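You operate a simulated robot arm through the tools that you are given. There is no shell and no other tool. Be economical: measure what you need, move in short steps, check, and stop when the job is done.

You are at the controls of a simulated two-armed robot. One attempt, no reset.

## Task
Close the washer drawer. Pick up the packet that says "D5" from the top of the steel bench with one hand, pass it to the other hand and put it on the top of the fridge. Take the scrubbing brush and leave it on the top of the wooden bench. The order is free.
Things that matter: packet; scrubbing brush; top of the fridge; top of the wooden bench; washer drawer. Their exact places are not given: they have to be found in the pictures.

Only the result counts: the job must be done as asked and must still hold three seconds after the hand-in. Knocking over, shifting, dropping, spilling or breaking anything else fails it.

## Robot
Two 7-joint arms with two-finger parallel grippers on one trunk, on a base that drives. Base frame: it is fixed to the floor where the robot stands at the start and does not move with it; the origin is under the middle of the robot, x ahead of it, y to its left, z up. Units: mm, rad, N and s.
The left shoulder is at the start at [60, 189, 1153], the right one opposite. Places, roughly: packet [-1250, -1250, 750]; scrubbing brush [-1250, -1250, 250]; top of the fridge [-600, -1600, 1300]; top of the wooden bench [-3900, -300, 700]; washer drawer [700, -100, 700]. Payload 3.43 kg a hand.
The tool frame of a hand sits at the grasp point between the pads (the TCP): z along the fingers, y along the line on which they close. The tips reach 30 mm beyond it. The gripper opens to 94 mm. The fingers are 28 mm wide and 10 mm thick; the gripper's body (50 by 96 mm) begins 55 mm behind the TCP.
Orientation is that of the tool frame in the base frame, as a unit quaternion [w, x, y, z]. With the fingers straight down and closing along the base's y, the tool's x points along the base's -x, its y along +y and its z along -z.

## Interface
- The arms move only by the tool send_rows. It takes "left_series", "right_series" or both (then of equal length, played together; a hand with none holds still); each is a list of rows, each a list of 3 entries, a list of its own where there are three numbers: the shift along the base's x, y, z in mm, then the turn, a rotation vector about the base's x, y, z in rad, then the opening in per cent of the stroke, from 0 (shut) to 100 (fully open). In form: [[[x, y, z], [ax, ay, az], grip], ...]. A call has 1 to 10 rows; each row shifts and turns the commanded pose from where the row before left it. Each row takes 0.2 s and may step no farther than 50 mm and 0.15 rad from the row before; otherwise, or with a gripper value out of range, the whole call is refused. A pose out of reach is approached as far as the arm can. The call stops where the force on the tool passes 40 N (or 10 N more than at its start, if that is more) or the arm is blocked; 0.2 s more then pass. Each finger travels about 153 mm/s and halts on what it meets, pressing with about 24 N; the grip force reading is that of the motor and also rises with nothing between the fingers. The clock runs only during rows and for 0.2 s after the last one: add rows that do not move to give the fingers time. The reply holds the time, the measured pose of the TCP, the force on the tool along the base axes, the opening and the grip force, in the units named above and with some noise, with the torque about the TCP (base axes, N m) and any sound that the robot's microphone picked up, and new pictures: "show" is both (left out), scene, wrist or none (wrist: the cameras of the hands that moved).
- Cameras (640 x 400 px; columns grow to the right, rows downward): "scene" is now at [8.3, 12, 1691.2]; the picture's right is [0.16, -0.99, 0.00], its down [-0.84, -0.13, -0.53] and it looks along [0.53, 0.08, -0.85] (base axes); focal length 292 px, centre (320, 200). "left" rides on the left gripper at [76, -14, -102] in its tool frame; the picture's right is [0.18, 0.98, 0.00], its down [-0.75, 0.14, -0.64] and it looks along [-0.63, 0.12, 0.77] (tool axes); focal length 243 px, centre (320, 200). "right" rides on the right gripper at [76, 14, -102] in its tool frame; the picture's right is [-0.18, 0.98, 0.00], its down [-0.75, -0.14, -0.64] and it looks along [-0.63, -0.12, 0.77] (tool axes); focal length 243 px, centre (320, 200).
- lift_body(by): slides the trunk up (or, below 0, down) by that many mm; the arms and the scene camera ride with it, the base frame stays. It gives what a move gives, with no picture.
- roll_base(legs): drives the robot by 1 to 6 legs, each [ahead, left, turn to the left] in mm, mm and rad, along the robot's own axes; the way and the turn of a leg run together, so that a leg with both is an arc; at most 1500 mm and 3.142 rad a leg. The arms and the cameras ride along, it lands a little off, and it stops where it bumps. It gives what a move gives, and a new picture of the scene camera.
- aim_head(pan, tilt): turns the head with the scene camera to pan (to the left, within 1.501 rad either way) and tilt (down, from -0.506 to 1.204), counted from straight ahead of the robot. It gives what a move gives, and a new picture of the scene camera.
- locate(camera, pixels): there is no depth. For up to 12 entries [column, row, z] of the newest picture of that camera ("zoom" is the newest enlarged one), the place [x, y] in the base frame at which the ray of that pixel passes the height z, good to about 2 mm. The clock stands still meanwhile.
- close_up(camera, box): a new picture of the part [left, top, right, bottom] of that camera's present view, enlarged. The clock stands still meanwhile.
- hand_in(): hands the job in; it is judged then, once.

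Go step by step. Measure first, check grasps and placings, and put right what went wrong. The budget is 110 turns and 260 pictures, counting those below and the enlarged ones. Unless the task says otherwise, let go and move clear before handing in, and close with one line.

The tools are called after "Request:" by a JSON object that holds its "name" and its "arguments". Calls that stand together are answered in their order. send_rows: Moves the arms, as the interface text tells. Its arguments: {"type":"object","properties":{"left_series":{"type":"array"},"right_series":{"type":"array"},"show":{"type":"string","enum":["both","scene","wrist","none"]}},"required":[]} The other tools are called the same way: lift_body (by) slides the trunk up or down; roll_base (legs) drives the base; aim_head (pan, tilt) turns the head that bears the scene camera; locate (camera, pixels) gives the place at which the rays of pixels pass given heights; close_up (camera, box) takes an enlarged picture of a part of a camera's view; hand_in () hands the job in.

At the start:

```text
clock: 0.0
left_tool_pos: [389.7, 137.0, 1132.0]
left_ee_rot: [0.0, 0.0, 1.0, 0.0]
left_contact_force: [-0.2, 0.2, -0.2]
left_ft_torque: [0.01, -0.02, 0.01]
left_grip_width: 94.0
left_gripper_force: 0.1
right_tool_pos: [317.9, -144.3, 1043.2]
right_ee_rot: [0.0, 0.0, 1.0, 0.0]
right_contact_force: [0.0, 0.4, -0.3]
right_ft_torque: [-0.01, 0.01, 0.02]
right_grip_width: 93.9
right_gripper_force: 0.1
trunk travel left (down, up): [-825.0, 165.0]
robot x, y, heading: [1.3, 0.1, 0.003]
head pan, tilt: [0.157, 1.009]
```

scene: 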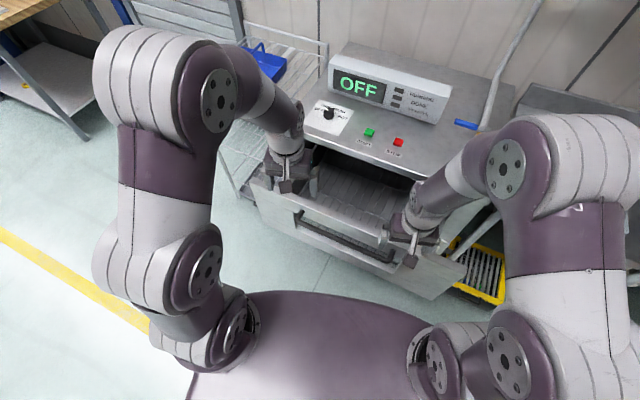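
right: 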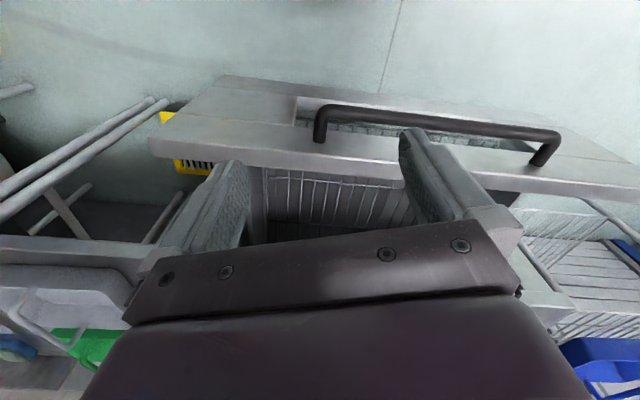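
left: 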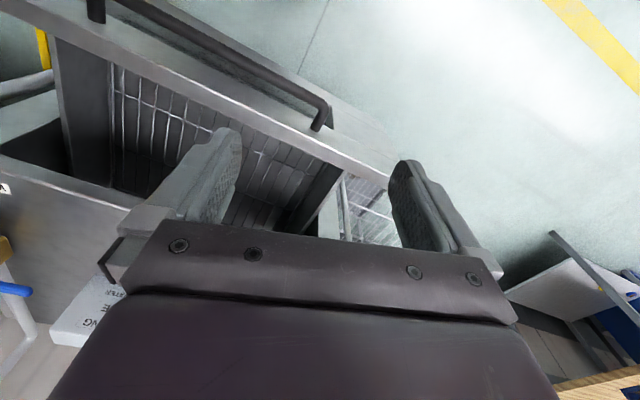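

The drawer of the washer stands open below the hands, with its front edge around scene pixels (290,215)-(440,290). I'll measure its place and look at it closely first.

Request:
{"name": "close_up", "arguments": {"camera": "scene", "box": [220, 100, 520, 310]}}

Request:
{"name": "locate", "arguments": {"camera": "right", "pixels": [[225, 78, 700], [225, 78, 800], [320, 135, 700], [320, 135, 800], [545, 160, 700], [545, 160, 800], [150, 153, 700], [150, 153, 800], [380, 112, 700], [380, 112, 800]]}}

Request:
{"name": "locate", "arguments": {"camera": "scene", "pixels": [[255, 195, 700], [255, 195, 800], [430, 300, 700], [430, 300, 800], [300, 215, 700], [300, 215, 800], [395, 262, 700], [395, 262, 800], [306, 135, 900], [412, 181, 900]]}}

```text
1.90 times, centred on (370, 205) of scene
```

zoom: 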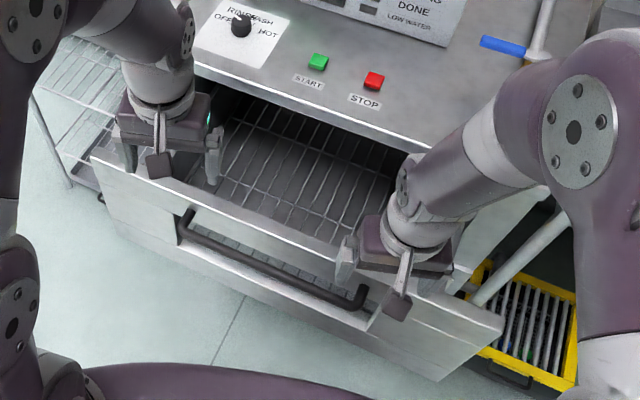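

```text
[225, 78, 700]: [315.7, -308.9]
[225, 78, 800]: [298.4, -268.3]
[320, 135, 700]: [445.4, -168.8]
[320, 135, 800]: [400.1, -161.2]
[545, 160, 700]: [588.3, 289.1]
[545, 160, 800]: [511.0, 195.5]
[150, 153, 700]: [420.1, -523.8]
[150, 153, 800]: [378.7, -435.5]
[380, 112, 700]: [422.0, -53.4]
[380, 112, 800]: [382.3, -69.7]
```

```text
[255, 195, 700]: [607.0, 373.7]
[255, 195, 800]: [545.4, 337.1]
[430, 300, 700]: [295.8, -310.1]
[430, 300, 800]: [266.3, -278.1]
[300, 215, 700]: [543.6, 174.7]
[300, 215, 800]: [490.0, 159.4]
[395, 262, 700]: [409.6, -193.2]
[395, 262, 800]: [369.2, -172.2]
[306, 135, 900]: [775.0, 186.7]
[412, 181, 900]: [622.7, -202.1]
```

Request:
{"name": "locate", "arguments": {"camera": "scene", "pixels": [[466, 271, 600], [466, 271, 700], [466, 271, 800], [249, 182, 600], [249, 182, 700], [249, 182, 800], [390, 256, 700], [390, 256, 800], [298, 223, 700], [298, 223, 800]]}}

Request:
{"name": "locate", "arguments": {"camera": "right", "pixels": [[150, 153, 600], [150, 153, 700], [150, 153, 800], [318, 140, 700], [318, 140, 800], [538, 163, 700], [538, 163, 800], [330, 107, 700], [330, 107, 800], [555, 134, 700], [555, 134, 800]]}}

Request:
{"name": "locate", "arguments": {"camera": "left", "pixels": [[395, 187, 700], [395, 187, 800], [316, 130, 700], [316, 130, 800], [330, 105, 700], [330, 105, 800]]}}

Request:
{"name": "aim_head", "arguments": {"pan": 0, "tilt": 0.6}}

```text
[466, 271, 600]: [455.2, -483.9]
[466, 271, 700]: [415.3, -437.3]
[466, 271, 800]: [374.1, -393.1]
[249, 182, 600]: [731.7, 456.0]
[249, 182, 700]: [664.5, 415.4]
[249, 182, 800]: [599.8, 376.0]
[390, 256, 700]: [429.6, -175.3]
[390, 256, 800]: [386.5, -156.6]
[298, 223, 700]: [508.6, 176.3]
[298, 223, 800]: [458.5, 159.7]
```

```text
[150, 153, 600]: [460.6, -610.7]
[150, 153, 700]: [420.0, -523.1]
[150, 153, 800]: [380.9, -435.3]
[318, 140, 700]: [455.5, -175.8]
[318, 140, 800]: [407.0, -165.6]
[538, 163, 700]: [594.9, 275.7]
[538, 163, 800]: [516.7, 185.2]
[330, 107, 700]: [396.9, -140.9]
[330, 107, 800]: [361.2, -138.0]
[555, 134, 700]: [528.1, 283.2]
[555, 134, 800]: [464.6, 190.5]
```

```text
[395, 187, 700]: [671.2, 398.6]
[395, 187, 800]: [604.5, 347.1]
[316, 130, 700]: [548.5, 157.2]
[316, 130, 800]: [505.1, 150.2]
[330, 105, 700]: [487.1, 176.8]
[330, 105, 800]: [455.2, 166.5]
```

```text
clock: 0.9
left_tool_pos: [390.0, 138.0, 1131.6]
left_ee_rot: [0.001, 0.0, 1.0, 0.0]
left_contact_force: [0.4, -0.6, 0.2]
left_ft_torque: [-0.01, -0.01, 0.0]
left_grip_width: 94.1
left_gripper_force: 0.1
right_tool_pos: [319.4, -143.6, 1043.8]
right_ee_rot: [0.0, 0.001, 1.0, 0.001]
right_contact_force: [0.7, -0.4, 0.6]
right_ft_torque: [-0.03, 0.0, 0.02]
right_grip_width: 94.1
right_gripper_force: 0.0
trunk travel left (down, up): [-825.0, 165.0]
robot x, y, heading: [3.1, 1.2, -0.002]
head pan, tilt: [0.0, 0.6]
```

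scene: 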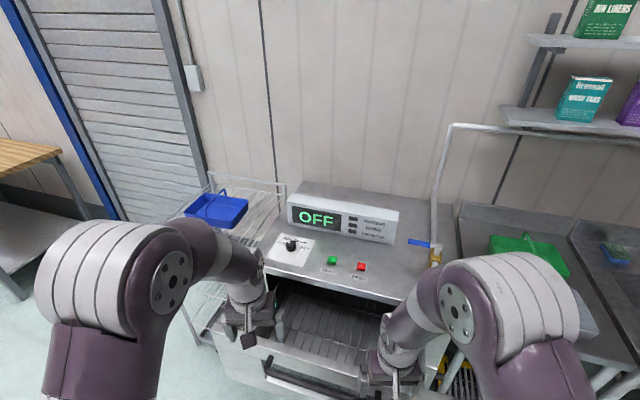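

The handle bar lies near z 830 from about (445,160) to (355,-140), so the drawer goes in along about (0.955,-0.29) by some 240 mm. I'll shut the right gripper, clear the left hand sideways, and bring the right fist in front of the handle's middle.

Request:
{"name": "send_rows", "arguments": {"left_series": [[[0, 30, 0], [0, 0, 0], 100], [[0, 40, 0], [0, 0, 0], 100], [[0, 40, 0], [0, 0, 0], 100], [[0, 0, 0], [0, 0, 0], 100], [[0, 0, 0], [0, 0, 0], 100], [[0, 0, 0], [0, 0, 0], 100]], "right_series": [[[0, 0, 0], [0, 0, -0.1], 0], [[0, 40, 0], [0, 0, -0.1], 0], [[0, 40, 0], [0, 0, -0.09], 0], [[0, 40, 0], [0, 0, 0], 0], [[10, 40, 0], [0, 0, 0], 0], [[0, 0, 0], [0, 0, 0], 0]]}}

```text
clock: 2.3
left_tool_pos: [388.6, 249.0, 1134.0]
left_ee_rot: [0.0, 0.0, 1.0, 0.0]
left_contact_force: [0.2, 0.1, 0.4]
left_ft_torque: [0.02, 0.0, 0.03]
left_grip_width: 94.3
left_gripper_force: 0.0
right_tool_pos: [328.0, 14.0, 1045.6]
right_ee_rot: [-0.001, 0.146, 0.989, 0.0]
right_contact_force: [-0.9, -0.7, -0.2]
right_ft_torque: [0.01, -0.03, 0.03]
right_grip_width: 0.0
right_gripper_force: 24.3
trunk travel left (down, up): [-825.0, 165.0]
robot x, y, heading: [1.7, 1.4, 0.002]
head pan, tilt: [0.0, 0.6]
```

scene: 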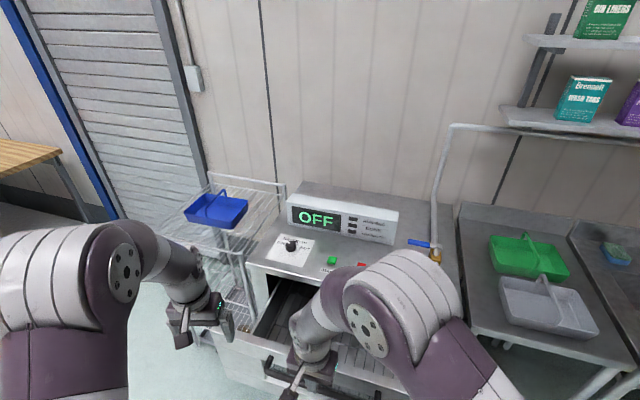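
right: 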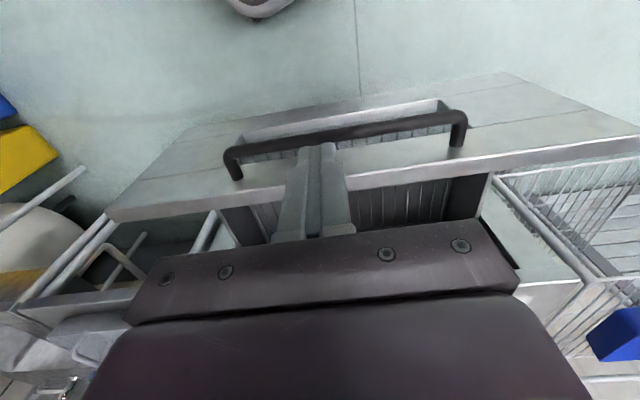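
left: 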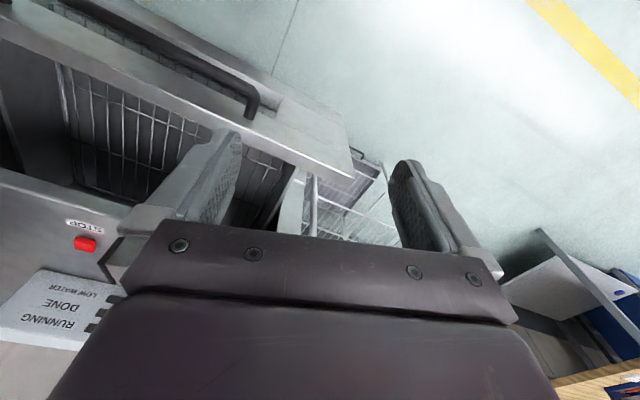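

Request:
{"name": "locate", "arguments": {"camera": "right", "pixels": [[230, 150, 830], [465, 115, 830], [348, 132, 830], [107, 212, 870], [640, 140, 870], [348, 132, 780]]}}

Request:
{"name": "locate", "arguments": {"camera": "left", "pixels": [[258, 90, 830], [258, 90, 780], [258, 90, 740], [350, 180, 870], [350, 180, 820]]}}

Request:
{"name": "locate", "arguments": {"camera": "scene", "pixels": [[268, 358, 830], [268, 358, 780], [268, 358, 740], [205, 325, 870]]}}

```text
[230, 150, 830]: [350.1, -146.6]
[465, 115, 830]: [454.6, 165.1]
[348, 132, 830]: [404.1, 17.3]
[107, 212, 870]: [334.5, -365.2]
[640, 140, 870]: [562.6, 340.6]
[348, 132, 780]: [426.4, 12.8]
```

```text
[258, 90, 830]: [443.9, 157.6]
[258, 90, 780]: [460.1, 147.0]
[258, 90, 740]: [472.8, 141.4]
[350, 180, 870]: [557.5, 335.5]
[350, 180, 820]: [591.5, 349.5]
```

```text
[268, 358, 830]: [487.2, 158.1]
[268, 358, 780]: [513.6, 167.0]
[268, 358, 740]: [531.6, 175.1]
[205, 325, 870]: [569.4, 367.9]
```

The measurements agree: handle bar at z 830, centre (402,9), push direction (0.949,-0.316). I'll go straight down by 215 mm in front of it.

Request:
{"name": "send_rows", "arguments": {"right_series": [[[0, 0, -45], [0, 0, -0.02], 0], [[0, 0, -45], [0, 0, 0], 0], [[0, 0, -45], [0, 0, 0], 0], [[0, 0, -45], [0, 0, 0], 0], [[0, 0, -35], [0, 0, 0], 0], [[0, 0, 0], [0, 0, 0], 0]]}}

```text
clock: 3.7
left_tool_pos: [389.0, 249.1, 1133.3]
left_ee_rot: [0.0, 0.0, 1.0, 0.0]
left_contact_force: [0.5, 0.1, 0.5]
left_ft_torque: [0.02, 0.0, 0.04]
left_grip_width: 93.9
left_gripper_force: 0.1
right_tool_pos: [326.6, 16.2, 826.8]
right_ee_rot: [0.0, 0.155, 0.988, 0.001]
right_contact_force: [0.0, 0.2, -0.7]
right_ft_torque: [0.02, 0.01, -0.04]
right_grip_width: 0.0
right_gripper_force: 23.6
trunk travel left (down, up): [-825.0, 165.0]
robot x, y, heading: [-0.4, -1.4, -0.002]
head pan, tilt: [0.0, 0.6]
```

scene: 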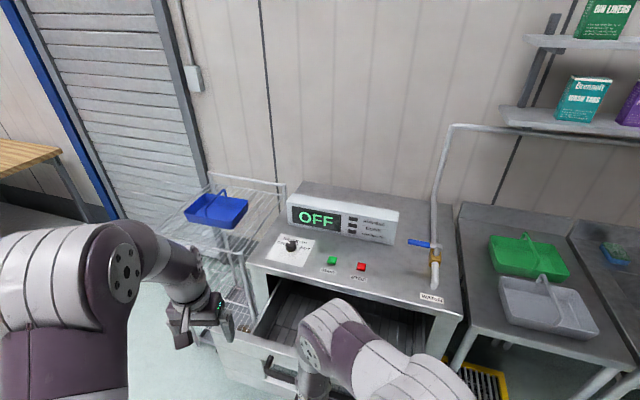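
right: 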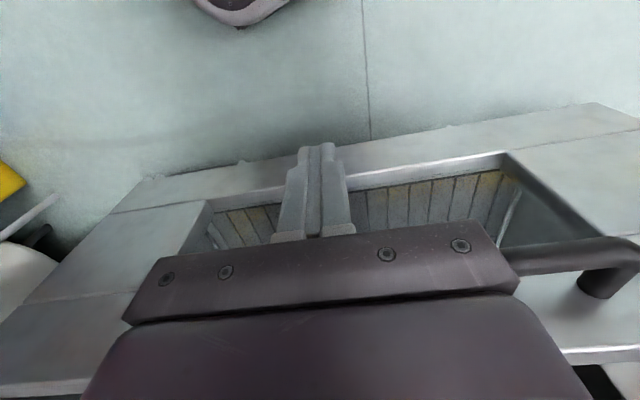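

The fist is level with the handle bar. Pushing along the drawer's direction.

Request:
{"name": "send_rows", "arguments": {"right_series": [[[24, -8, 0], [0, 0, 0], 0], [[19, -6.3, 0], [0, 0, 0], 0], [[19, -6.3, 0], [0, 0, 0], 0], [[19, -6.3, 0], [0, 0, 0], 0], [[19, -6.3, 0], [0, 0, 0], 0], [[19, -6.3, 0], [0, 0, 0], 0], [[19, -6.3, 0], [0, 0, 0], 0], [[19, -6.3, 0], [0, 0, 0], 0]]}}

```text
clock: 5.5
left_tool_pos: [390.0, 247.5, 1132.7]
left_ee_rot: [0.001, 0.0, 1.0, 0.0]
left_contact_force: [1.0, -0.3, 0.7]
left_ft_torque: [0.0, 0.01, 0.01]
left_grip_width: 93.8
left_gripper_force: 0.0
right_tool_pos: [486.0, -36.5, 828.7]
right_ee_rot: [0.0, 0.155, 0.988, 0.0]
right_contact_force: [-0.5, 0.6, -0.6]
right_ft_torque: [0.03, -0.01, 0.03]
right_grip_width: 0.1
right_gripper_force: 23.7
trunk travel left (down, up): [-825.0, 165.0]
robot x, y, heading: [-2.0, -2.3, -0.002]
head pan, tilt: [0.0, 0.6]
```

scene: 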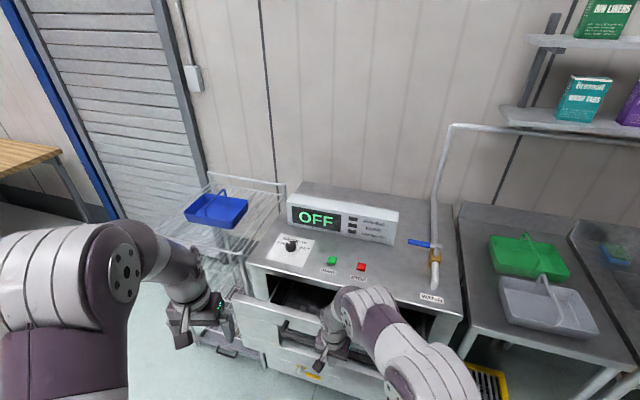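
right: 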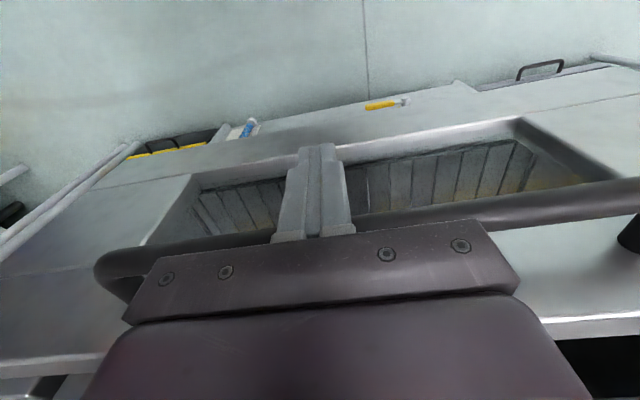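

The drawer is sliding in smoothly with no excess force. I'll keep pushing until it stops.

Request:
{"name": "send_rows", "arguments": {"right_series": [[[19, -6.3, 0], [0, 0, 0], 0], [[19, -6.3, 0], [0, 0, 0], 0], [[19, -6.3, 0], [0, 0, 0], 0], [[19, -6.3, 0], [0, 0, 0], 0], [[10, -3.3, 0], [0, 0, 0], 0], [[10, -3.3, 0], [0, 0, 0], 0], [[10, -3.3, 0], [0, 0, 0], 0]]}}

```text
clock: 7.1
left_tool_pos: [389.6, 248.5, 1132.9]
left_ee_rot: [0.0, 0.0, 1.0, 0.0]
left_contact_force: [0.2, -1.0, 0.4]
left_ft_torque: [-0.02, 0.01, 0.0]
left_grip_width: 93.9
left_gripper_force: 0.1
right_tool_pos: [593.4, -72.7, 828.8]
right_ee_rot: [0.001, 0.154, 0.988, 0.0]
right_contact_force: [-0.3, 0.0, -1.4]
right_ft_torque: [0.0, 0.05, 0.02]
right_grip_width: 0.1
right_gripper_force: 23.3
trunk travel left (down, up): [-825.0, 165.0]
robot x, y, heading: [1.3, 0.1, 0.0]
head pan, tilt: [0.0, 0.6]
```

scene: 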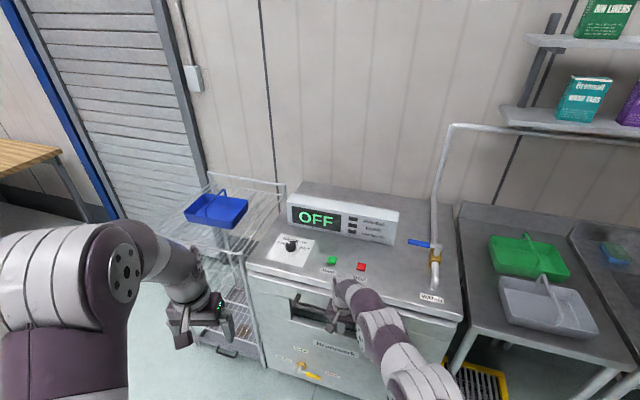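
right: 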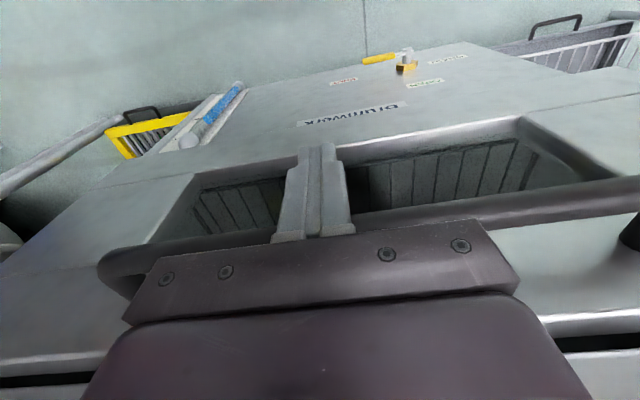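

Nearly shut: a dark gap is still seen under the front's top edge at (600,345). I'll push on gently until the force rises.

Request:
{"name": "send_rows", "arguments": {"right_series": [[[10, -3.3, 0], [0, 0, 0], 0], [[10, -3.3, 0], [0, 0, 0], 0], [[5, -1.6, 0], [0, 0, 0], 0], [[5, -1.6, 0], [0, 0, 0], 0], [[5, -1.6, 0], [0, 0, 0], 0], [[5, -1.6, 0], [0, 0, 0], 0]]}}

```text
clock: 8.5
left_tool_pos: [390.3, 249.2, 1132.8]
left_ee_rot: [0.0, 0.0, 1.0, 0.0]
left_contact_force: [-0.4, 0.1, -0.5]
left_ft_torque: [-0.03, -0.01, -0.03]
left_grip_width: 94.2
left_gripper_force: 0.1
right_tool_pos: [598.2, -78.4, 831.9]
right_ee_rot: [0.001, 0.154, 0.988, 0.0]
right_contact_force: [-0.5, 0.5, -0.9]
right_ft_torque: [0.01, 0.02, 0.0]
right_grip_width: 0.0
right_gripper_force: 24.4
right hand out of reach, approached as far as the arm can: row 1, 2, 3, 4, 5, 6
trunk travel left (down, up): [-825.0, 165.0]
robot x, y, heading: [2.3, -0.4, -0.0]
head pan, tilt: [0.0, 0.6]
```

scene: 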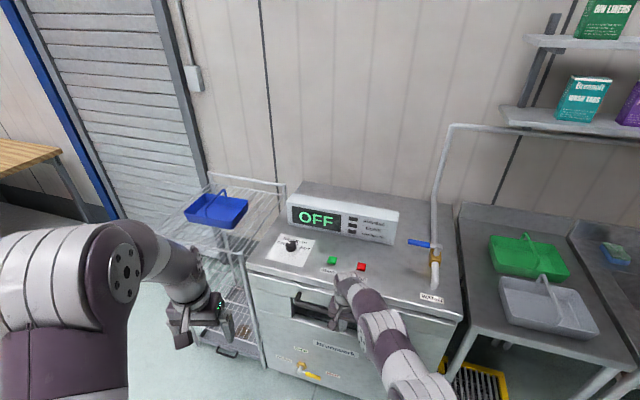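
right: 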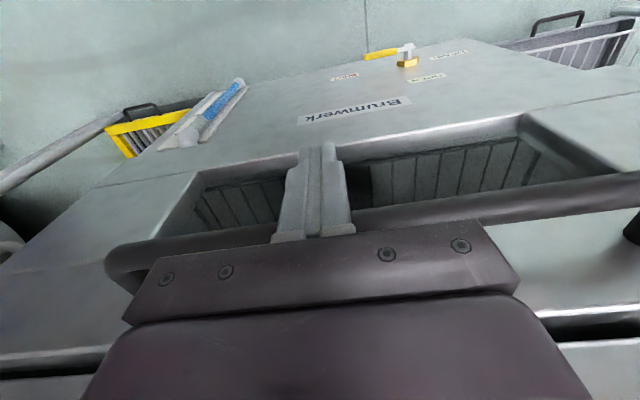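

The arm ran out of reach at x 598, with a small gap left. I'll draw the hand back and drive the base a bit nearer.

Request:
{"name": "send_rows", "arguments": {"right_series": [[[-40, 13, 0], [0, 0, 0], 0], [[-40, 13, 0], [0, 0, 0], 0], [[-20, 6, 0], [0, 0, 0], 0]], "show": "none"}}

Request:
{"name": "roll_base", "arguments": {"legs": [[80, 0, 0]]}}

```text
clock: 9.3
left_tool_pos: [388.6, 248.6, 1132.9]
left_ee_rot: [0.0, 0.0, 1.0, 0.0]
left_contact_force: [-0.6, -0.1, 0.7]
left_ft_torque: [-0.02, -0.02, -0.01]
left_grip_width: 94.2
left_gripper_force: 0.0
right_tool_pos: [498.9, -45.3, 832.4]
right_ee_rot: [0.0, 0.155, 0.988, -0.001]
right_contact_force: [-0.7, 0.2, -0.9]
right_ft_torque: [-0.01, -0.04, -0.03]
right_grip_width: 0.0
right_gripper_force: 24.1
trunk travel left (down, up): [-825.0, 165.0]
robot x, y, heading: [-2.0, 1.1, 0.0]
head pan, tilt: [0.0, 0.6]
```

```text
clock: 10.3
left_tool_pos: [468.5, 249.0, 1132.7]
left_ee_rot: [0.001, -0.001, 1.0, 0.0]
left_contact_force: [0.2, 0.4, 0.6]
left_ft_torque: [-0.06, 0.04, -0.02]
left_grip_width: 94.1
left_gripper_force: 0.2
right_tool_pos: [578.2, -44.9, 832.9]
right_ee_rot: [0.0, 0.154, 0.988, 0.0]
right_contact_force: [0.9, 0.2, -0.1]
right_ft_torque: [0.0, 0.02, -0.01]
right_grip_width: 0.3
right_gripper_force: 24.0
trunk travel left (down, up): [-825.0, 165.0]
robot x, y, heading: [82.3, -5.0, 0.002]
head pan, tilt: [0.0, 0.6]
```

scene: 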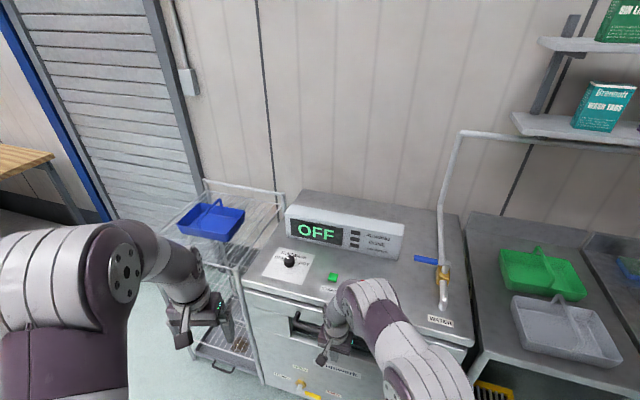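

Request:
{"name": "send_rows", "arguments": {"right_series": [[[14, -20, 0], [0, 0, 0], 0], [[10, -8, 0], [0, 0, 0], 0], [[10, -3.3, 0], [0, 0, 0], 0], [[10, -3.3, 0], [0, 0, 0], 0], [[8, -2.6, 0], [0, 0, 0], 0], [[8, -2.6, 0], [0, 0, 0], 0], [[8, -2.6, 0], [0, 0, 0], 0], [[8, -2.6, 0], [0, 0, 0], 0]]}}

```text
clock: 11.2
left_tool_pos: [466.3, 250.5, 1134.6]
left_ee_rot: [0.001, -0.002, 1.0, 0.0]
left_contact_force: [0.1, -0.2, -0.3]
left_ft_torque: [0.04, 0.08, 0.02]
left_grip_width: 93.8
left_gripper_force: 0.1
right_tool_pos: [600.1, -73.3, 829.4]
right_ee_rot: [-0.014, 0.152, 0.988, -0.006]
right_contact_force: [-31.5, 15.8, 21.8]
right_ft_torque: [-0.21, -0.77, 0.28]
right_grip_width: 0.0
right_gripper_force: 24.6
trunk travel left (down, up): [-825.0, 165.0]
robot x, y, heading: [81.6, 2.4, -0.005]
head pan, tilt: [0.0, 0.6]
stopped in row 4 (right hand): the force on the tool passed its limit (the readings are from after the stop); the commanded pose is now the measured one
```

scene: 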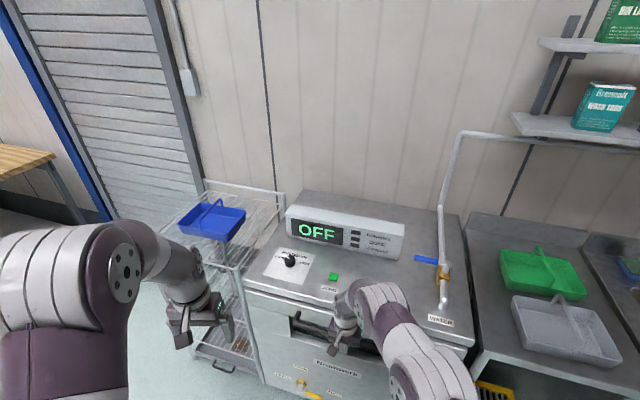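
right: 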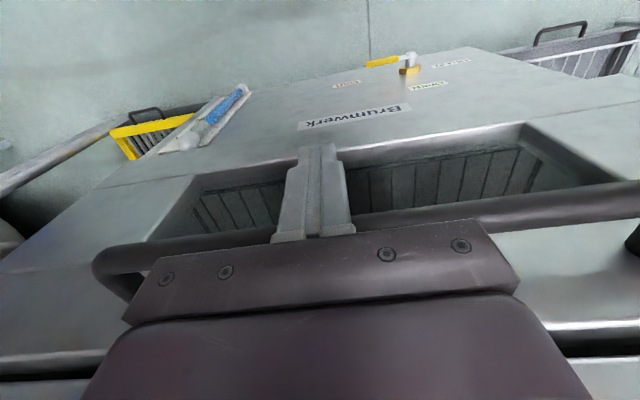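

The push met about 38 N at x 600, where the gap still seems dark. I'll back the hand off and look whether the drawer is shut.

Request:
{"name": "send_rows", "arguments": {"right_series": [[[-38, 13, 0], [0, 0, 0], 0], [[-40, 13, 0], [0, 0, 0], 0], [[0, -40, 0], [0, 0, 0], 0], [[0, -40, 0], [0, 0, 0], 0], [[0, -40, 0], [0, 0, 0], 0]]}}

Request:
{"name": "aim_head", "arguments": {"pan": -0.1, "tilt": 0.9}}

Request:
{"name": "close_up", "arguments": {"camera": "scene", "box": [200, 120, 460, 300]}}

```text
clock: 12.4
left_tool_pos: [467.8, 249.9, 1134.3]
left_ee_rot: [0.0, -0.001, 1.0, 0.0]
left_contact_force: [0.1, 0.2, 0.1]
left_ft_torque: [0.0, 0.0, 0.01]
left_grip_width: 94.0
left_gripper_force: 0.1
right_tool_pos: [529.6, -169.2, 827.5]
right_ee_rot: [-0.009, 0.152, 0.988, -0.003]
right_contact_force: [-0.3, 0.0, -1.1]
right_ft_torque: [0.0, -0.01, 0.03]
right_grip_width: 0.2
right_gripper_force: 23.8
trunk travel left (down, up): [-825.0, 165.0]
robot x, y, heading: [80.6, -0.4, -0.001]
head pan, tilt: [0.0, 0.6]
```

scene: 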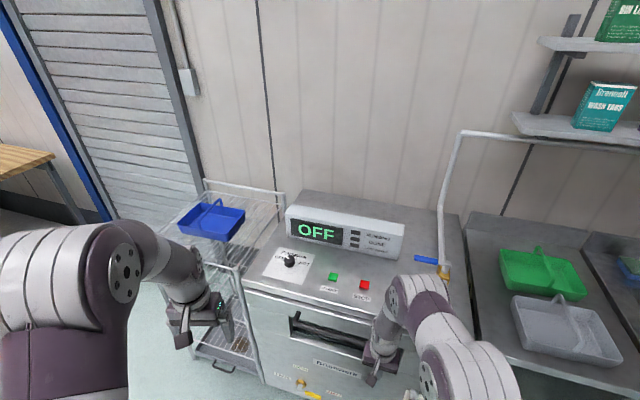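
right: 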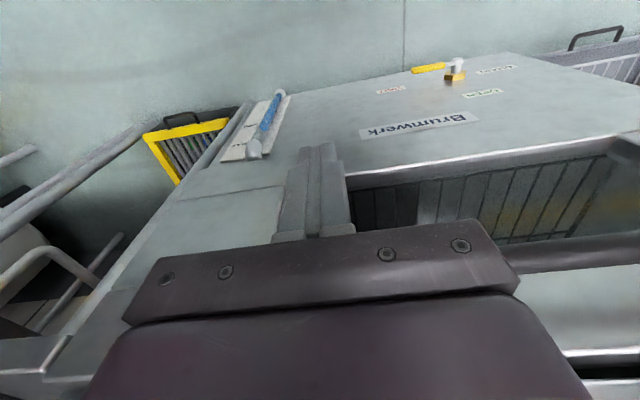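

```text
clock: 13.2
left_tool_pos: [468.1, 250.9, 1132.9]
left_ee_rot: [0.0, 0.0, 1.0, -0.001]
left_contact_force: [0.5, 0.5, 0.1]
left_ft_torque: [-0.03, 0.02, 0.04]
left_grip_width: 94.3
left_gripper_force: 0.1
right_tool_pos: [530.0, -169.5, 828.7]
right_ee_rot: [-0.01, 0.152, 0.988, -0.004]
right_contact_force: [0.2, 0.2, 0.3]
right_ft_torque: [0.02, -0.01, -0.03]
right_grip_width: 0.2
right_gripper_force: 24.1
trunk travel left (down, up): [-825.0, 165.0]
robot x, y, heading: [81.4, 1.8, -0.003]
head pan, tilt: [-0.099, 0.901]
```

scene: 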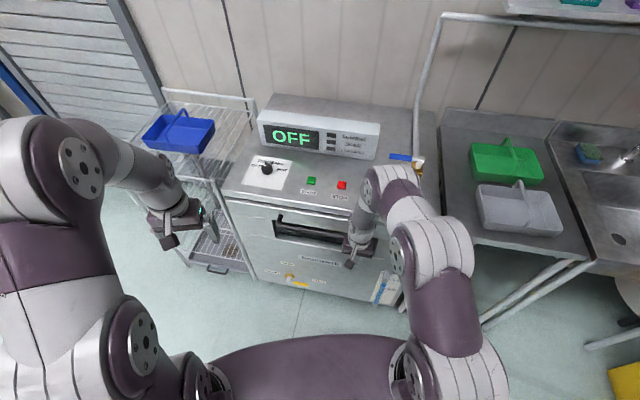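

```text
2.22 times, centred on (330, 210) of scene
```

zoom: 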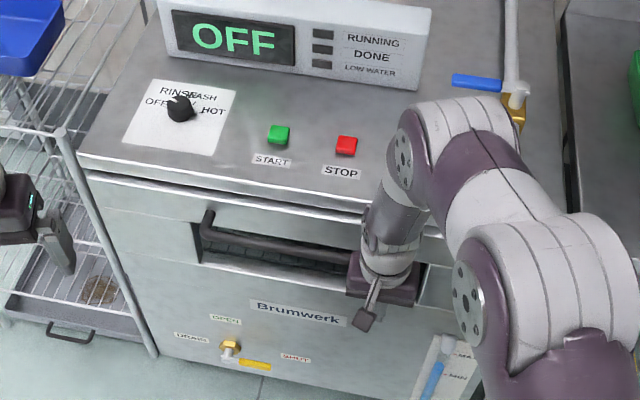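

The drawer front is now flush with the panel below it in the close-up. I'll lift the right hand away, back off, and look round to the right where the benches and fridge should be.

Request:
{"name": "send_rows", "arguments": {"left_series": [[[-40, -20, 0], [0, 0, 0], 100], [[-40, -20, 0], [0, 0, 0], 100], [[-40, -20, 0], [0, 0, 0], 100], [[-40, 0, 0], [0, 0, 0], 100], [[0, 0, 0], [0, 0, 0], 100], [[0, 0, 0], [0, 0, 0], 100], [[0, 0, 0], [0, 0, 0], 100]], "right_series": [[[-45, 0, 0], [0, 0, 0.1], 0], [[-45, 0, 15], [0, 0, 0.1], 50], [[-40, 0, 30], [0, 0, 0.1], 100], [[-30, 0, 40], [0, 0, 0], 100], [[0, 0, 50], [0, 0, 0], 100], [[0, 0, 50], [0, 0, 0], 100], [[0, 0, 50], [0, 0, 0], 100]], "show": "none"}}

Request:
{"name": "roll_base", "arguments": {"legs": [[-350, 0, 0], [0, 0, -1.5]]}}

Request:
{"name": "aim_head", "arguments": {"pan": 0, "tilt": 0.35}}

Request:
{"name": "aim_head", "arguments": {"pan": -1.4, "tilt": 0.35}}

Request:
{"name": "aim_head", "arguments": {"pan": 1.2, "tilt": 0.6}}

```text
clock: 14.8
left_tool_pos: [303.7, 191.6, 1135.2]
left_ee_rot: [0.001, -0.001, 1.0, 0.0]
left_contact_force: [0.8, 0.6, 0.4]
left_ft_torque: [0.0, -0.04, 0.01]
left_grip_width: 94.2
left_gripper_force: 0.1
right_tool_pos: [365.0, -169.6, 1064.2]
right_ee_rot: [-0.009, 0.004, 1.0, -0.005]
right_contact_force: [-0.9, -0.1, 0.2]
right_ft_torque: [-0.02, -0.02, -0.03]
right_grip_width: 93.9
right_gripper_force: 0.0
trunk travel left (down, up): [-825.0, 165.0]
robot x, y, heading: [80.2, 1.5, 0.004]
head pan, tilt: [-0.099, 0.901]
```

```text
clock: 20.7
left_tool_pos: [-61.3, -212.2, 1135.2]
left_ee_rot: [0.0, 0.676, 0.736, 0.0]
left_contact_force: [-0.8, 0.5, -0.2]
left_ft_torque: [0.0, 0.03, 0.0]
left_grip_width: 94.4
left_gripper_force: 0.1
right_tool_pos: [-416.7, -301.6, 1063.4]
right_ee_rot: [-0.01, 0.68, 0.733, 0.002]
right_contact_force: [0.4, -0.1, 0.5]
right_ft_torque: [0.02, 0.01, 0.0]
right_grip_width: 94.1
right_gripper_force: 0.0
trunk travel left (down, up): [-825.0, 165.0]
robot x, y, heading: [-272.2, -6.1, -1.49]
head pan, tilt: [-0.099, 0.901]
```

scene: 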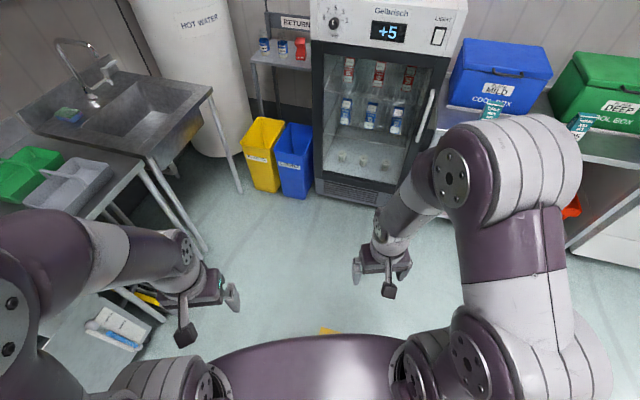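

```text
clock: 21.7
left_tool_pos: [-60.3, -212.0, 1133.3]
left_ee_rot: [0.0, 0.677, 0.736, 0.0]
left_contact_force: [0.2, 0.1, 0.3]
left_ft_torque: [-0.02, 0.03, 0.01]
left_grip_width: 94.1
left_gripper_force: 0.1
right_tool_pos: [-416.9, -300.9, 1063.3]
right_ee_rot: [-0.01, 0.68, 0.733, 0.002]
right_contact_force: [-0.9, -0.1, 0.9]
right_ft_torque: [-0.01, -0.01, 0.0]
right_grip_width: 93.8
right_gripper_force: 0.1
trunk travel left (down, up): [-825.0, 165.0]
robot x, y, heading: [-270.8, -2.9, -1.491]
head pan, tilt: [0.0, 0.351]
```

scene: 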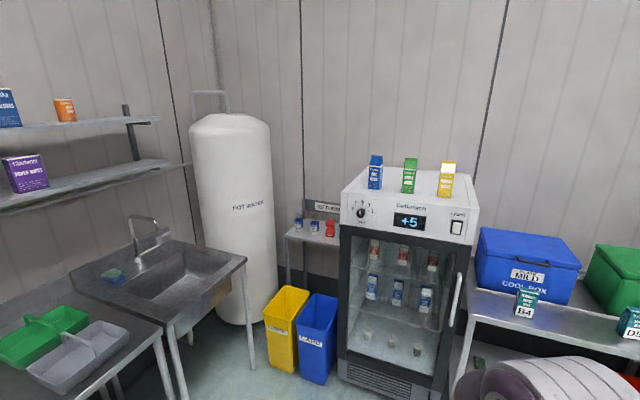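

```text
clock: 23.2
left_tool_pos: [-60.3, -212.8, 1134.0]
left_ee_rot: [0.0, 0.677, 0.736, -0.001]
left_contact_force: [-0.6, -0.3, 0.3]
left_ft_torque: [0.03, 0.03, -0.01]
left_grip_width: 94.3
left_gripper_force: 0.1
right_tool_pos: [-416.4, -301.4, 1063.5]
right_ee_rot: [-0.009, 0.68, 0.733, 0.002]
right_contact_force: [0.9, -0.1, -0.3]
right_ft_torque: [0.02, 0.0, 0.02]
right_grip_width: 94.0
right_gripper_force: 0.1
trunk travel left (down, up): [-825.0, 165.0]
robot x, y, heading: [-272.2, -3.1, -1.492]
head pan, tilt: [-1.4, 0.351]
```

scene: 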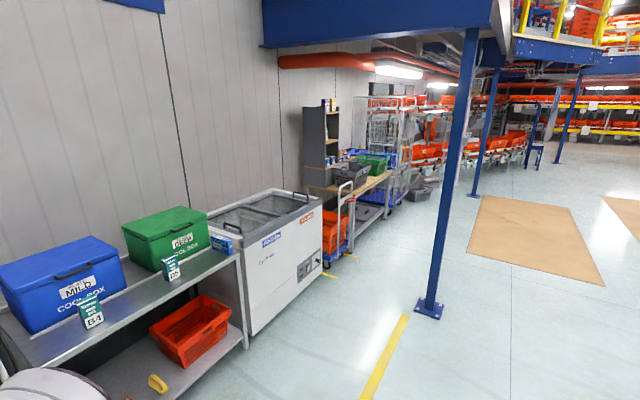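

```text
clock: 25.6
left_tool_pos: [-60.9, -212.3, 1134.7]
left_ee_rot: [0.0, 0.677, 0.736, 0.0]
left_contact_force: [-1.2, 0.1, 0.5]
left_ft_torque: [0.0, 0.0, -0.01]
left_grip_width: 94.4
left_gripper_force: 0.1
right_tool_pos: [-415.7, -301.1, 1062.5]
right_ee_rot: [-0.009, 0.68, 0.733, 0.001]
right_contact_force: [1.0, -0.1, -0.3]
right_ft_torque: [0.02, 0.0, 0.01]
right_grip_width: 94.0
right_gripper_force: 0.1
trunk travel left (down, up): [-825.0, 165.0]
robot x, y, heading: [-268.7, -0.6, -1.489]
head pan, tilt: [1.201, 0.6]
```

scene: 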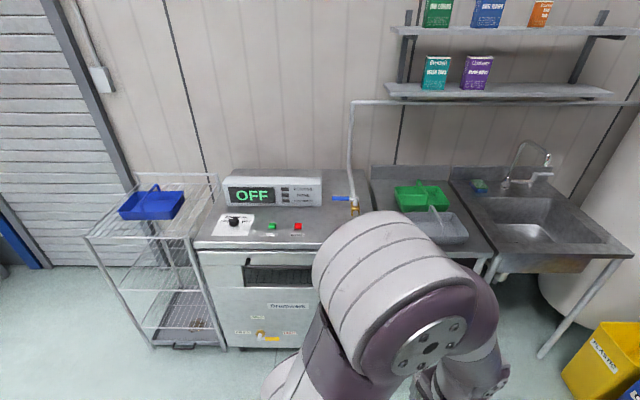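

The drawer is shut in this picture. Packets B4 and D5 stand on the steel bench and a yellow item (brush?) lies on its lower shelf; let me look at them closely.

Request:
{"name": "aim_head", "arguments": {"pan": -0.85, "tilt": 0.6}}

Request:
{"name": "close_up", "arguments": {"camera": "scene", "box": [160, 60, 480, 260]}}

```text
clock: 27.5
left_tool_pos: [-60.4, -212.4, 1134.0]
left_ee_rot: [0.0, 0.677, 0.736, 0.001]
left_contact_force: [-0.2, -0.7, -0.8]
left_ft_torque: [-0.03, 0.02, -0.01]
left_grip_width: 93.9
left_gripper_force: 0.0
right_tool_pos: [-416.8, -302.7, 1061.3]
right_ee_rot: [-0.009, 0.68, 0.733, 0.002]
right_contact_force: [0.8, 0.0, -0.3]
right_ft_torque: [-0.02, -0.02, 0.01]
right_grip_width: 93.9
right_gripper_force: 0.2
trunk travel left (down, up): [-825.0, 165.0]
robot x, y, heading: [-273.5, -4.3, -1.489]
head pan, tilt: [-0.85, 0.6]
```

scene: 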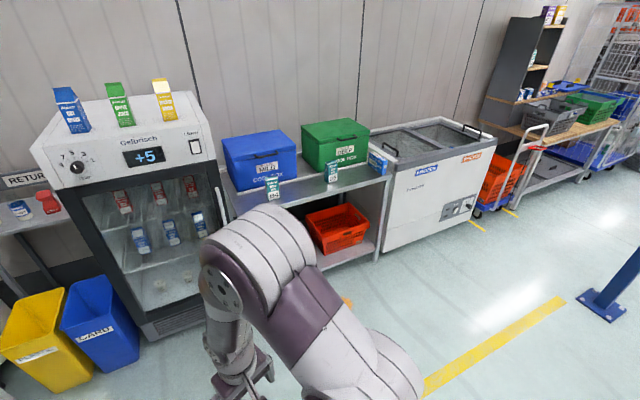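

```text
2.00 times, centred on (320, 160) of scene
```

zoom: 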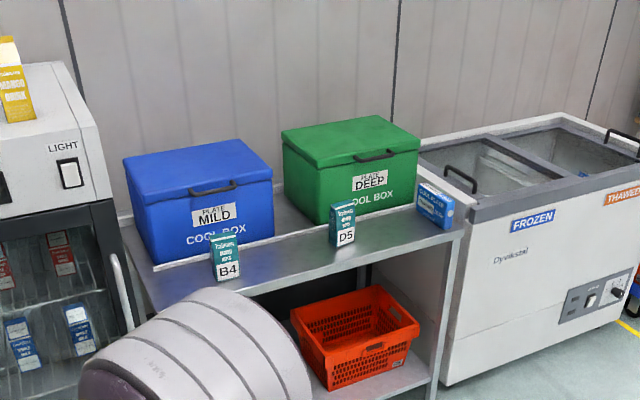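

Request:
{"name": "locate", "arguments": {"camera": "scene", "pixels": [[333, 183, 750], [333, 183, 800], [275, 199, 750], [232, 190, 750], [385, 178, 750], [376, 260, 200], [60, 185, 1300], [212, 158, 1200], [240, 220, 750]]}}

Request:
{"name": "roll_base", "arguments": {"legs": [[0, -700, 0], [150, 0, 0]]}}

Request:
{"name": "aim_head", "arguments": {"pan": -0.35, "tilt": 0.65}}

```text
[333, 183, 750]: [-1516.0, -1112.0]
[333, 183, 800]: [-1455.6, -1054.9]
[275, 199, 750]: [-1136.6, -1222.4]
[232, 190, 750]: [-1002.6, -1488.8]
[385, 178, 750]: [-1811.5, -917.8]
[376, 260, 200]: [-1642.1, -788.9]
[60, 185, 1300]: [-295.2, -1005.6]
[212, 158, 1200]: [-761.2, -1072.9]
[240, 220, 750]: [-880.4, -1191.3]
```

```text
clock: 32.3
left_tool_pos: [-736.8, -418.8, 1134.9]
left_ee_rot: [0.002, 0.674, 0.738, -0.001]
left_contact_force: [-0.6, 0.4, 0.2]
left_ft_torque: [0.02, 0.01, -0.01]
left_grip_width: 94.0
left_gripper_force: 0.0
right_tool_pos: [-1090.8, -510.5, 1064.3]
right_ee_rot: [-0.01, 0.678, 0.735, 0.002]
right_contact_force: [0.1, -0.7, 0.6]
right_ft_torque: [-0.03, -0.02, 0.01]
right_grip_width: 93.7
right_gripper_force: 0.0
trunk travel left (down, up): [-825.0, 165.0]
robot x, y, heading: [-951.0, -208.6, -1.482]
head pan, tilt: [-0.85, 0.6]
```

scene: 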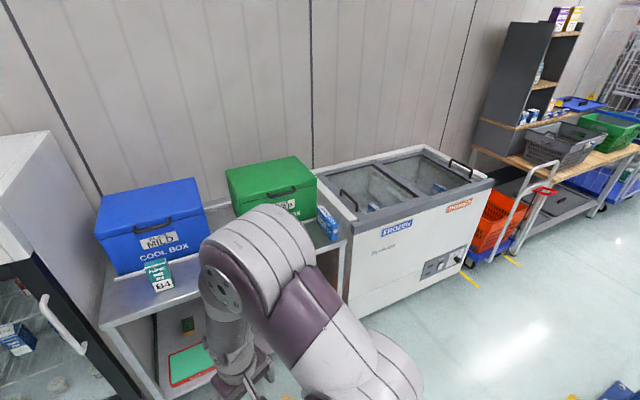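

```text
clock: 33.2
left_tool_pos: [-735.5, -419.9, 1133.9]
left_ee_rot: [0.0, 0.675, 0.738, 0.0]
left_contact_force: [-0.6, 0.4, -0.8]
left_ft_torque: [0.03, -0.03, -0.01]
left_grip_width: 94.1
left_gripper_force: 0.0
right_tool_pos: [-1090.9, -511.5, 1061.6]
right_ee_rot: [-0.01, 0.678, 0.735, 0.002]
right_contact_force: [-1.5, 0.1, 0.8]
right_ft_torque: [-0.03, -0.01, 0.03]
right_grip_width: 94.0
right_gripper_force: 0.0
trunk travel left (down, up): [-825.0, 165.0]
robot x, y, heading: [-944.6, -206.5, -1.486]
head pan, tilt: [-0.351, 0.649]
```

scene: 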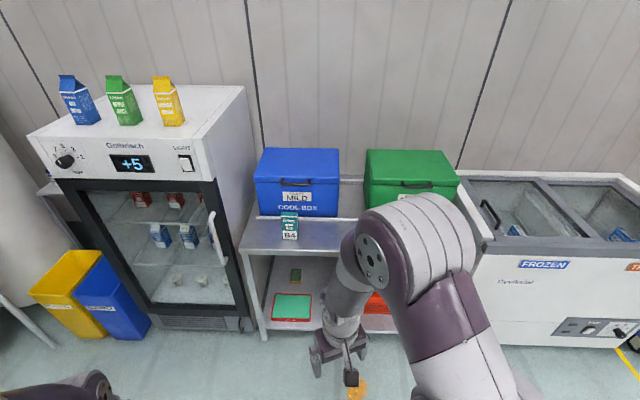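

Request:
{"name": "close_up", "arguments": {"camera": "scene", "box": [230, 240, 390, 400]}}

Request:
{"name": "locate", "arguments": {"camera": "scene", "pixels": [[290, 241, 750], [290, 241, 780], [242, 250, 750], [265, 340, 0], [205, 140, 1300], [30, 135, 1300], [248, 85, 1300], [80, 85, 1300], [258, 217, 750], [355, 390, 0], [355, 390, 200]]}}

```text
2.50 times, centred on (310, 320) of scene
```

zoom: 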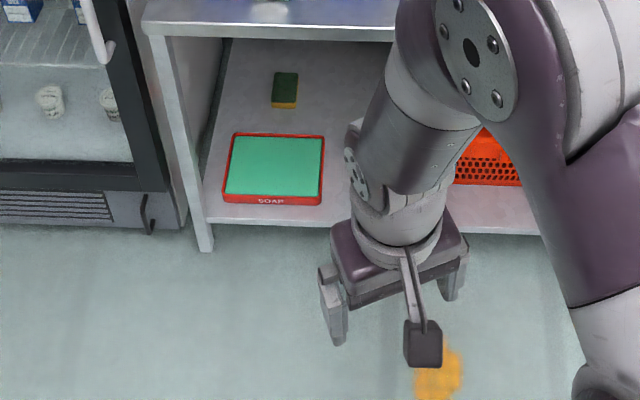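

```text
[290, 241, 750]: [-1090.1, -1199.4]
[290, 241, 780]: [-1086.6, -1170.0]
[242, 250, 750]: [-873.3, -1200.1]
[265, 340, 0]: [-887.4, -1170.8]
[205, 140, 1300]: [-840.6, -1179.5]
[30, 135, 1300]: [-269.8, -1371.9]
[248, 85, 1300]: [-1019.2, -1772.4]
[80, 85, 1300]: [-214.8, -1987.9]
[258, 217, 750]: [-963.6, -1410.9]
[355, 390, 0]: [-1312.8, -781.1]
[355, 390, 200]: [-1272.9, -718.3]
```

Request:
{"name": "roll_base", "arguments": {"legs": [[0, -450, -0.08]]}}

Request:
{"name": "aim_head", "arguments": {"pan": 0.05, "tilt": 0.75}}

```text
clock: 36.0
left_tool_pos: [-1208.1, -458.5, 1133.6]
left_ee_rot: [0.0, 0.705, 0.709, 0.0]
left_contact_force: [-0.8, -0.5, -0.6]
left_ft_torque: [0.02, 0.02, -0.03]
left_grip_width: 93.8
left_gripper_force: 0.0
right_tool_pos: [-1570.1, -519.2, 1062.6]
right_ee_rot: [-0.01, 0.708, 0.706, 0.002]
right_contact_force: [0.5, -0.3, -0.6]
right_ft_torque: [0.05, -0.02, 0.02]
right_grip_width: 94.2
right_gripper_force: 0.1
trunk travel left (down, up): [-825.0, 165.0]
robot x, y, heading: [-1403.6, -234.8, -1.564]
head pan, tilt: [-0.351, 0.649]
```

scene: 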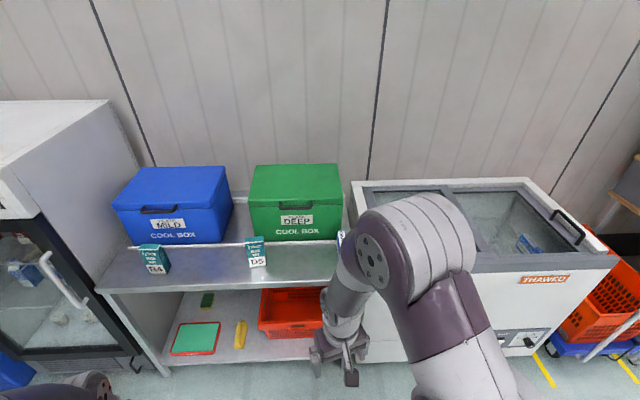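

```text
clock: 36.8
left_tool_pos: [-1208.9, -458.2, 1134.8]
left_ee_rot: [0.0, 0.705, 0.709, 0.0]
left_contact_force: [0.0, -1.0, 0.2]
left_ft_torque: [-0.01, 0.03, -0.01]
left_grip_width: 94.0
left_gripper_force: 0.1
right_tool_pos: [-1571.6, -518.7, 1062.6]
right_ee_rot: [-0.01, 0.708, 0.706, 0.002]
right_contact_force: [-0.2, -0.5, 0.6]
right_ft_torque: [-0.01, 0.0, -0.03]
right_grip_width: 94.1
right_gripper_force: 0.0
trunk travel left (down, up): [-825.0, 165.0]
robot x, y, heading: [-1401.6, -233.3, -1.568]
head pan, tilt: [0.051, 0.75]
```

scene: 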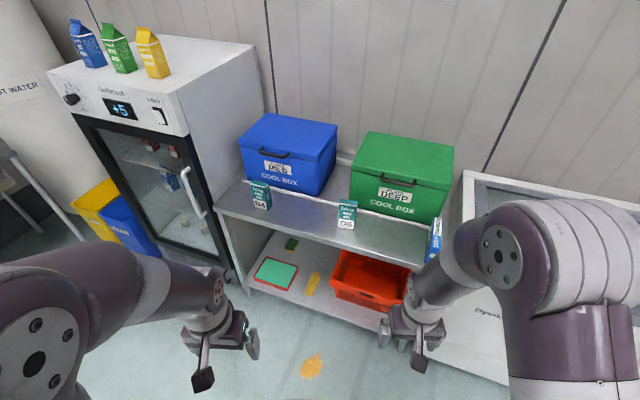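

The yellow brush lies on the lower shelf at (312,283), D5 stands at the bench's front edge (347,215). The room is turned about -0.32 rad; I'll measure these places.

Request:
{"name": "close_up", "arguments": {"camera": "scene", "box": [220, 170, 480, 330]}}

Request:
{"name": "locate", "arguments": {"camera": "scene", "pixels": [[345, 228, 750], [345, 228, 780], [217, 207, 750], [217, 207, 780], [411, 267, 750], [411, 267, 780], [316, 273, 200], [316, 273, 250], [308, 294, 200], [308, 294, 250], [248, 288, 200], [248, 288, 250]]}}

```text
2.46 times, centred on (350, 250) of scene
```

zoom: 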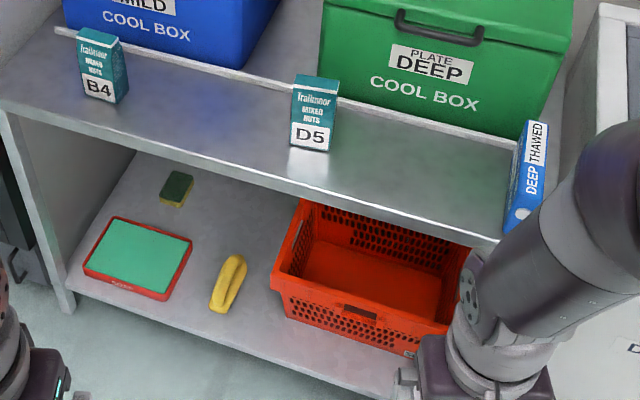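

```text
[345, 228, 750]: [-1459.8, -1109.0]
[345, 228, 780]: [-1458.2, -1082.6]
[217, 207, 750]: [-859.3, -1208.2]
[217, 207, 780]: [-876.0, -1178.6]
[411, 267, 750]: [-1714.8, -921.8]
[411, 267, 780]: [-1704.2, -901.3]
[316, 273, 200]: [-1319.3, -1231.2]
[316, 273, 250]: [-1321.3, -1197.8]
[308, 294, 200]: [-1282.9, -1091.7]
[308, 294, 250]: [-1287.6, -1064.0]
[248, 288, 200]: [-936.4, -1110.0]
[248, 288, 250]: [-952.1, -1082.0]
```

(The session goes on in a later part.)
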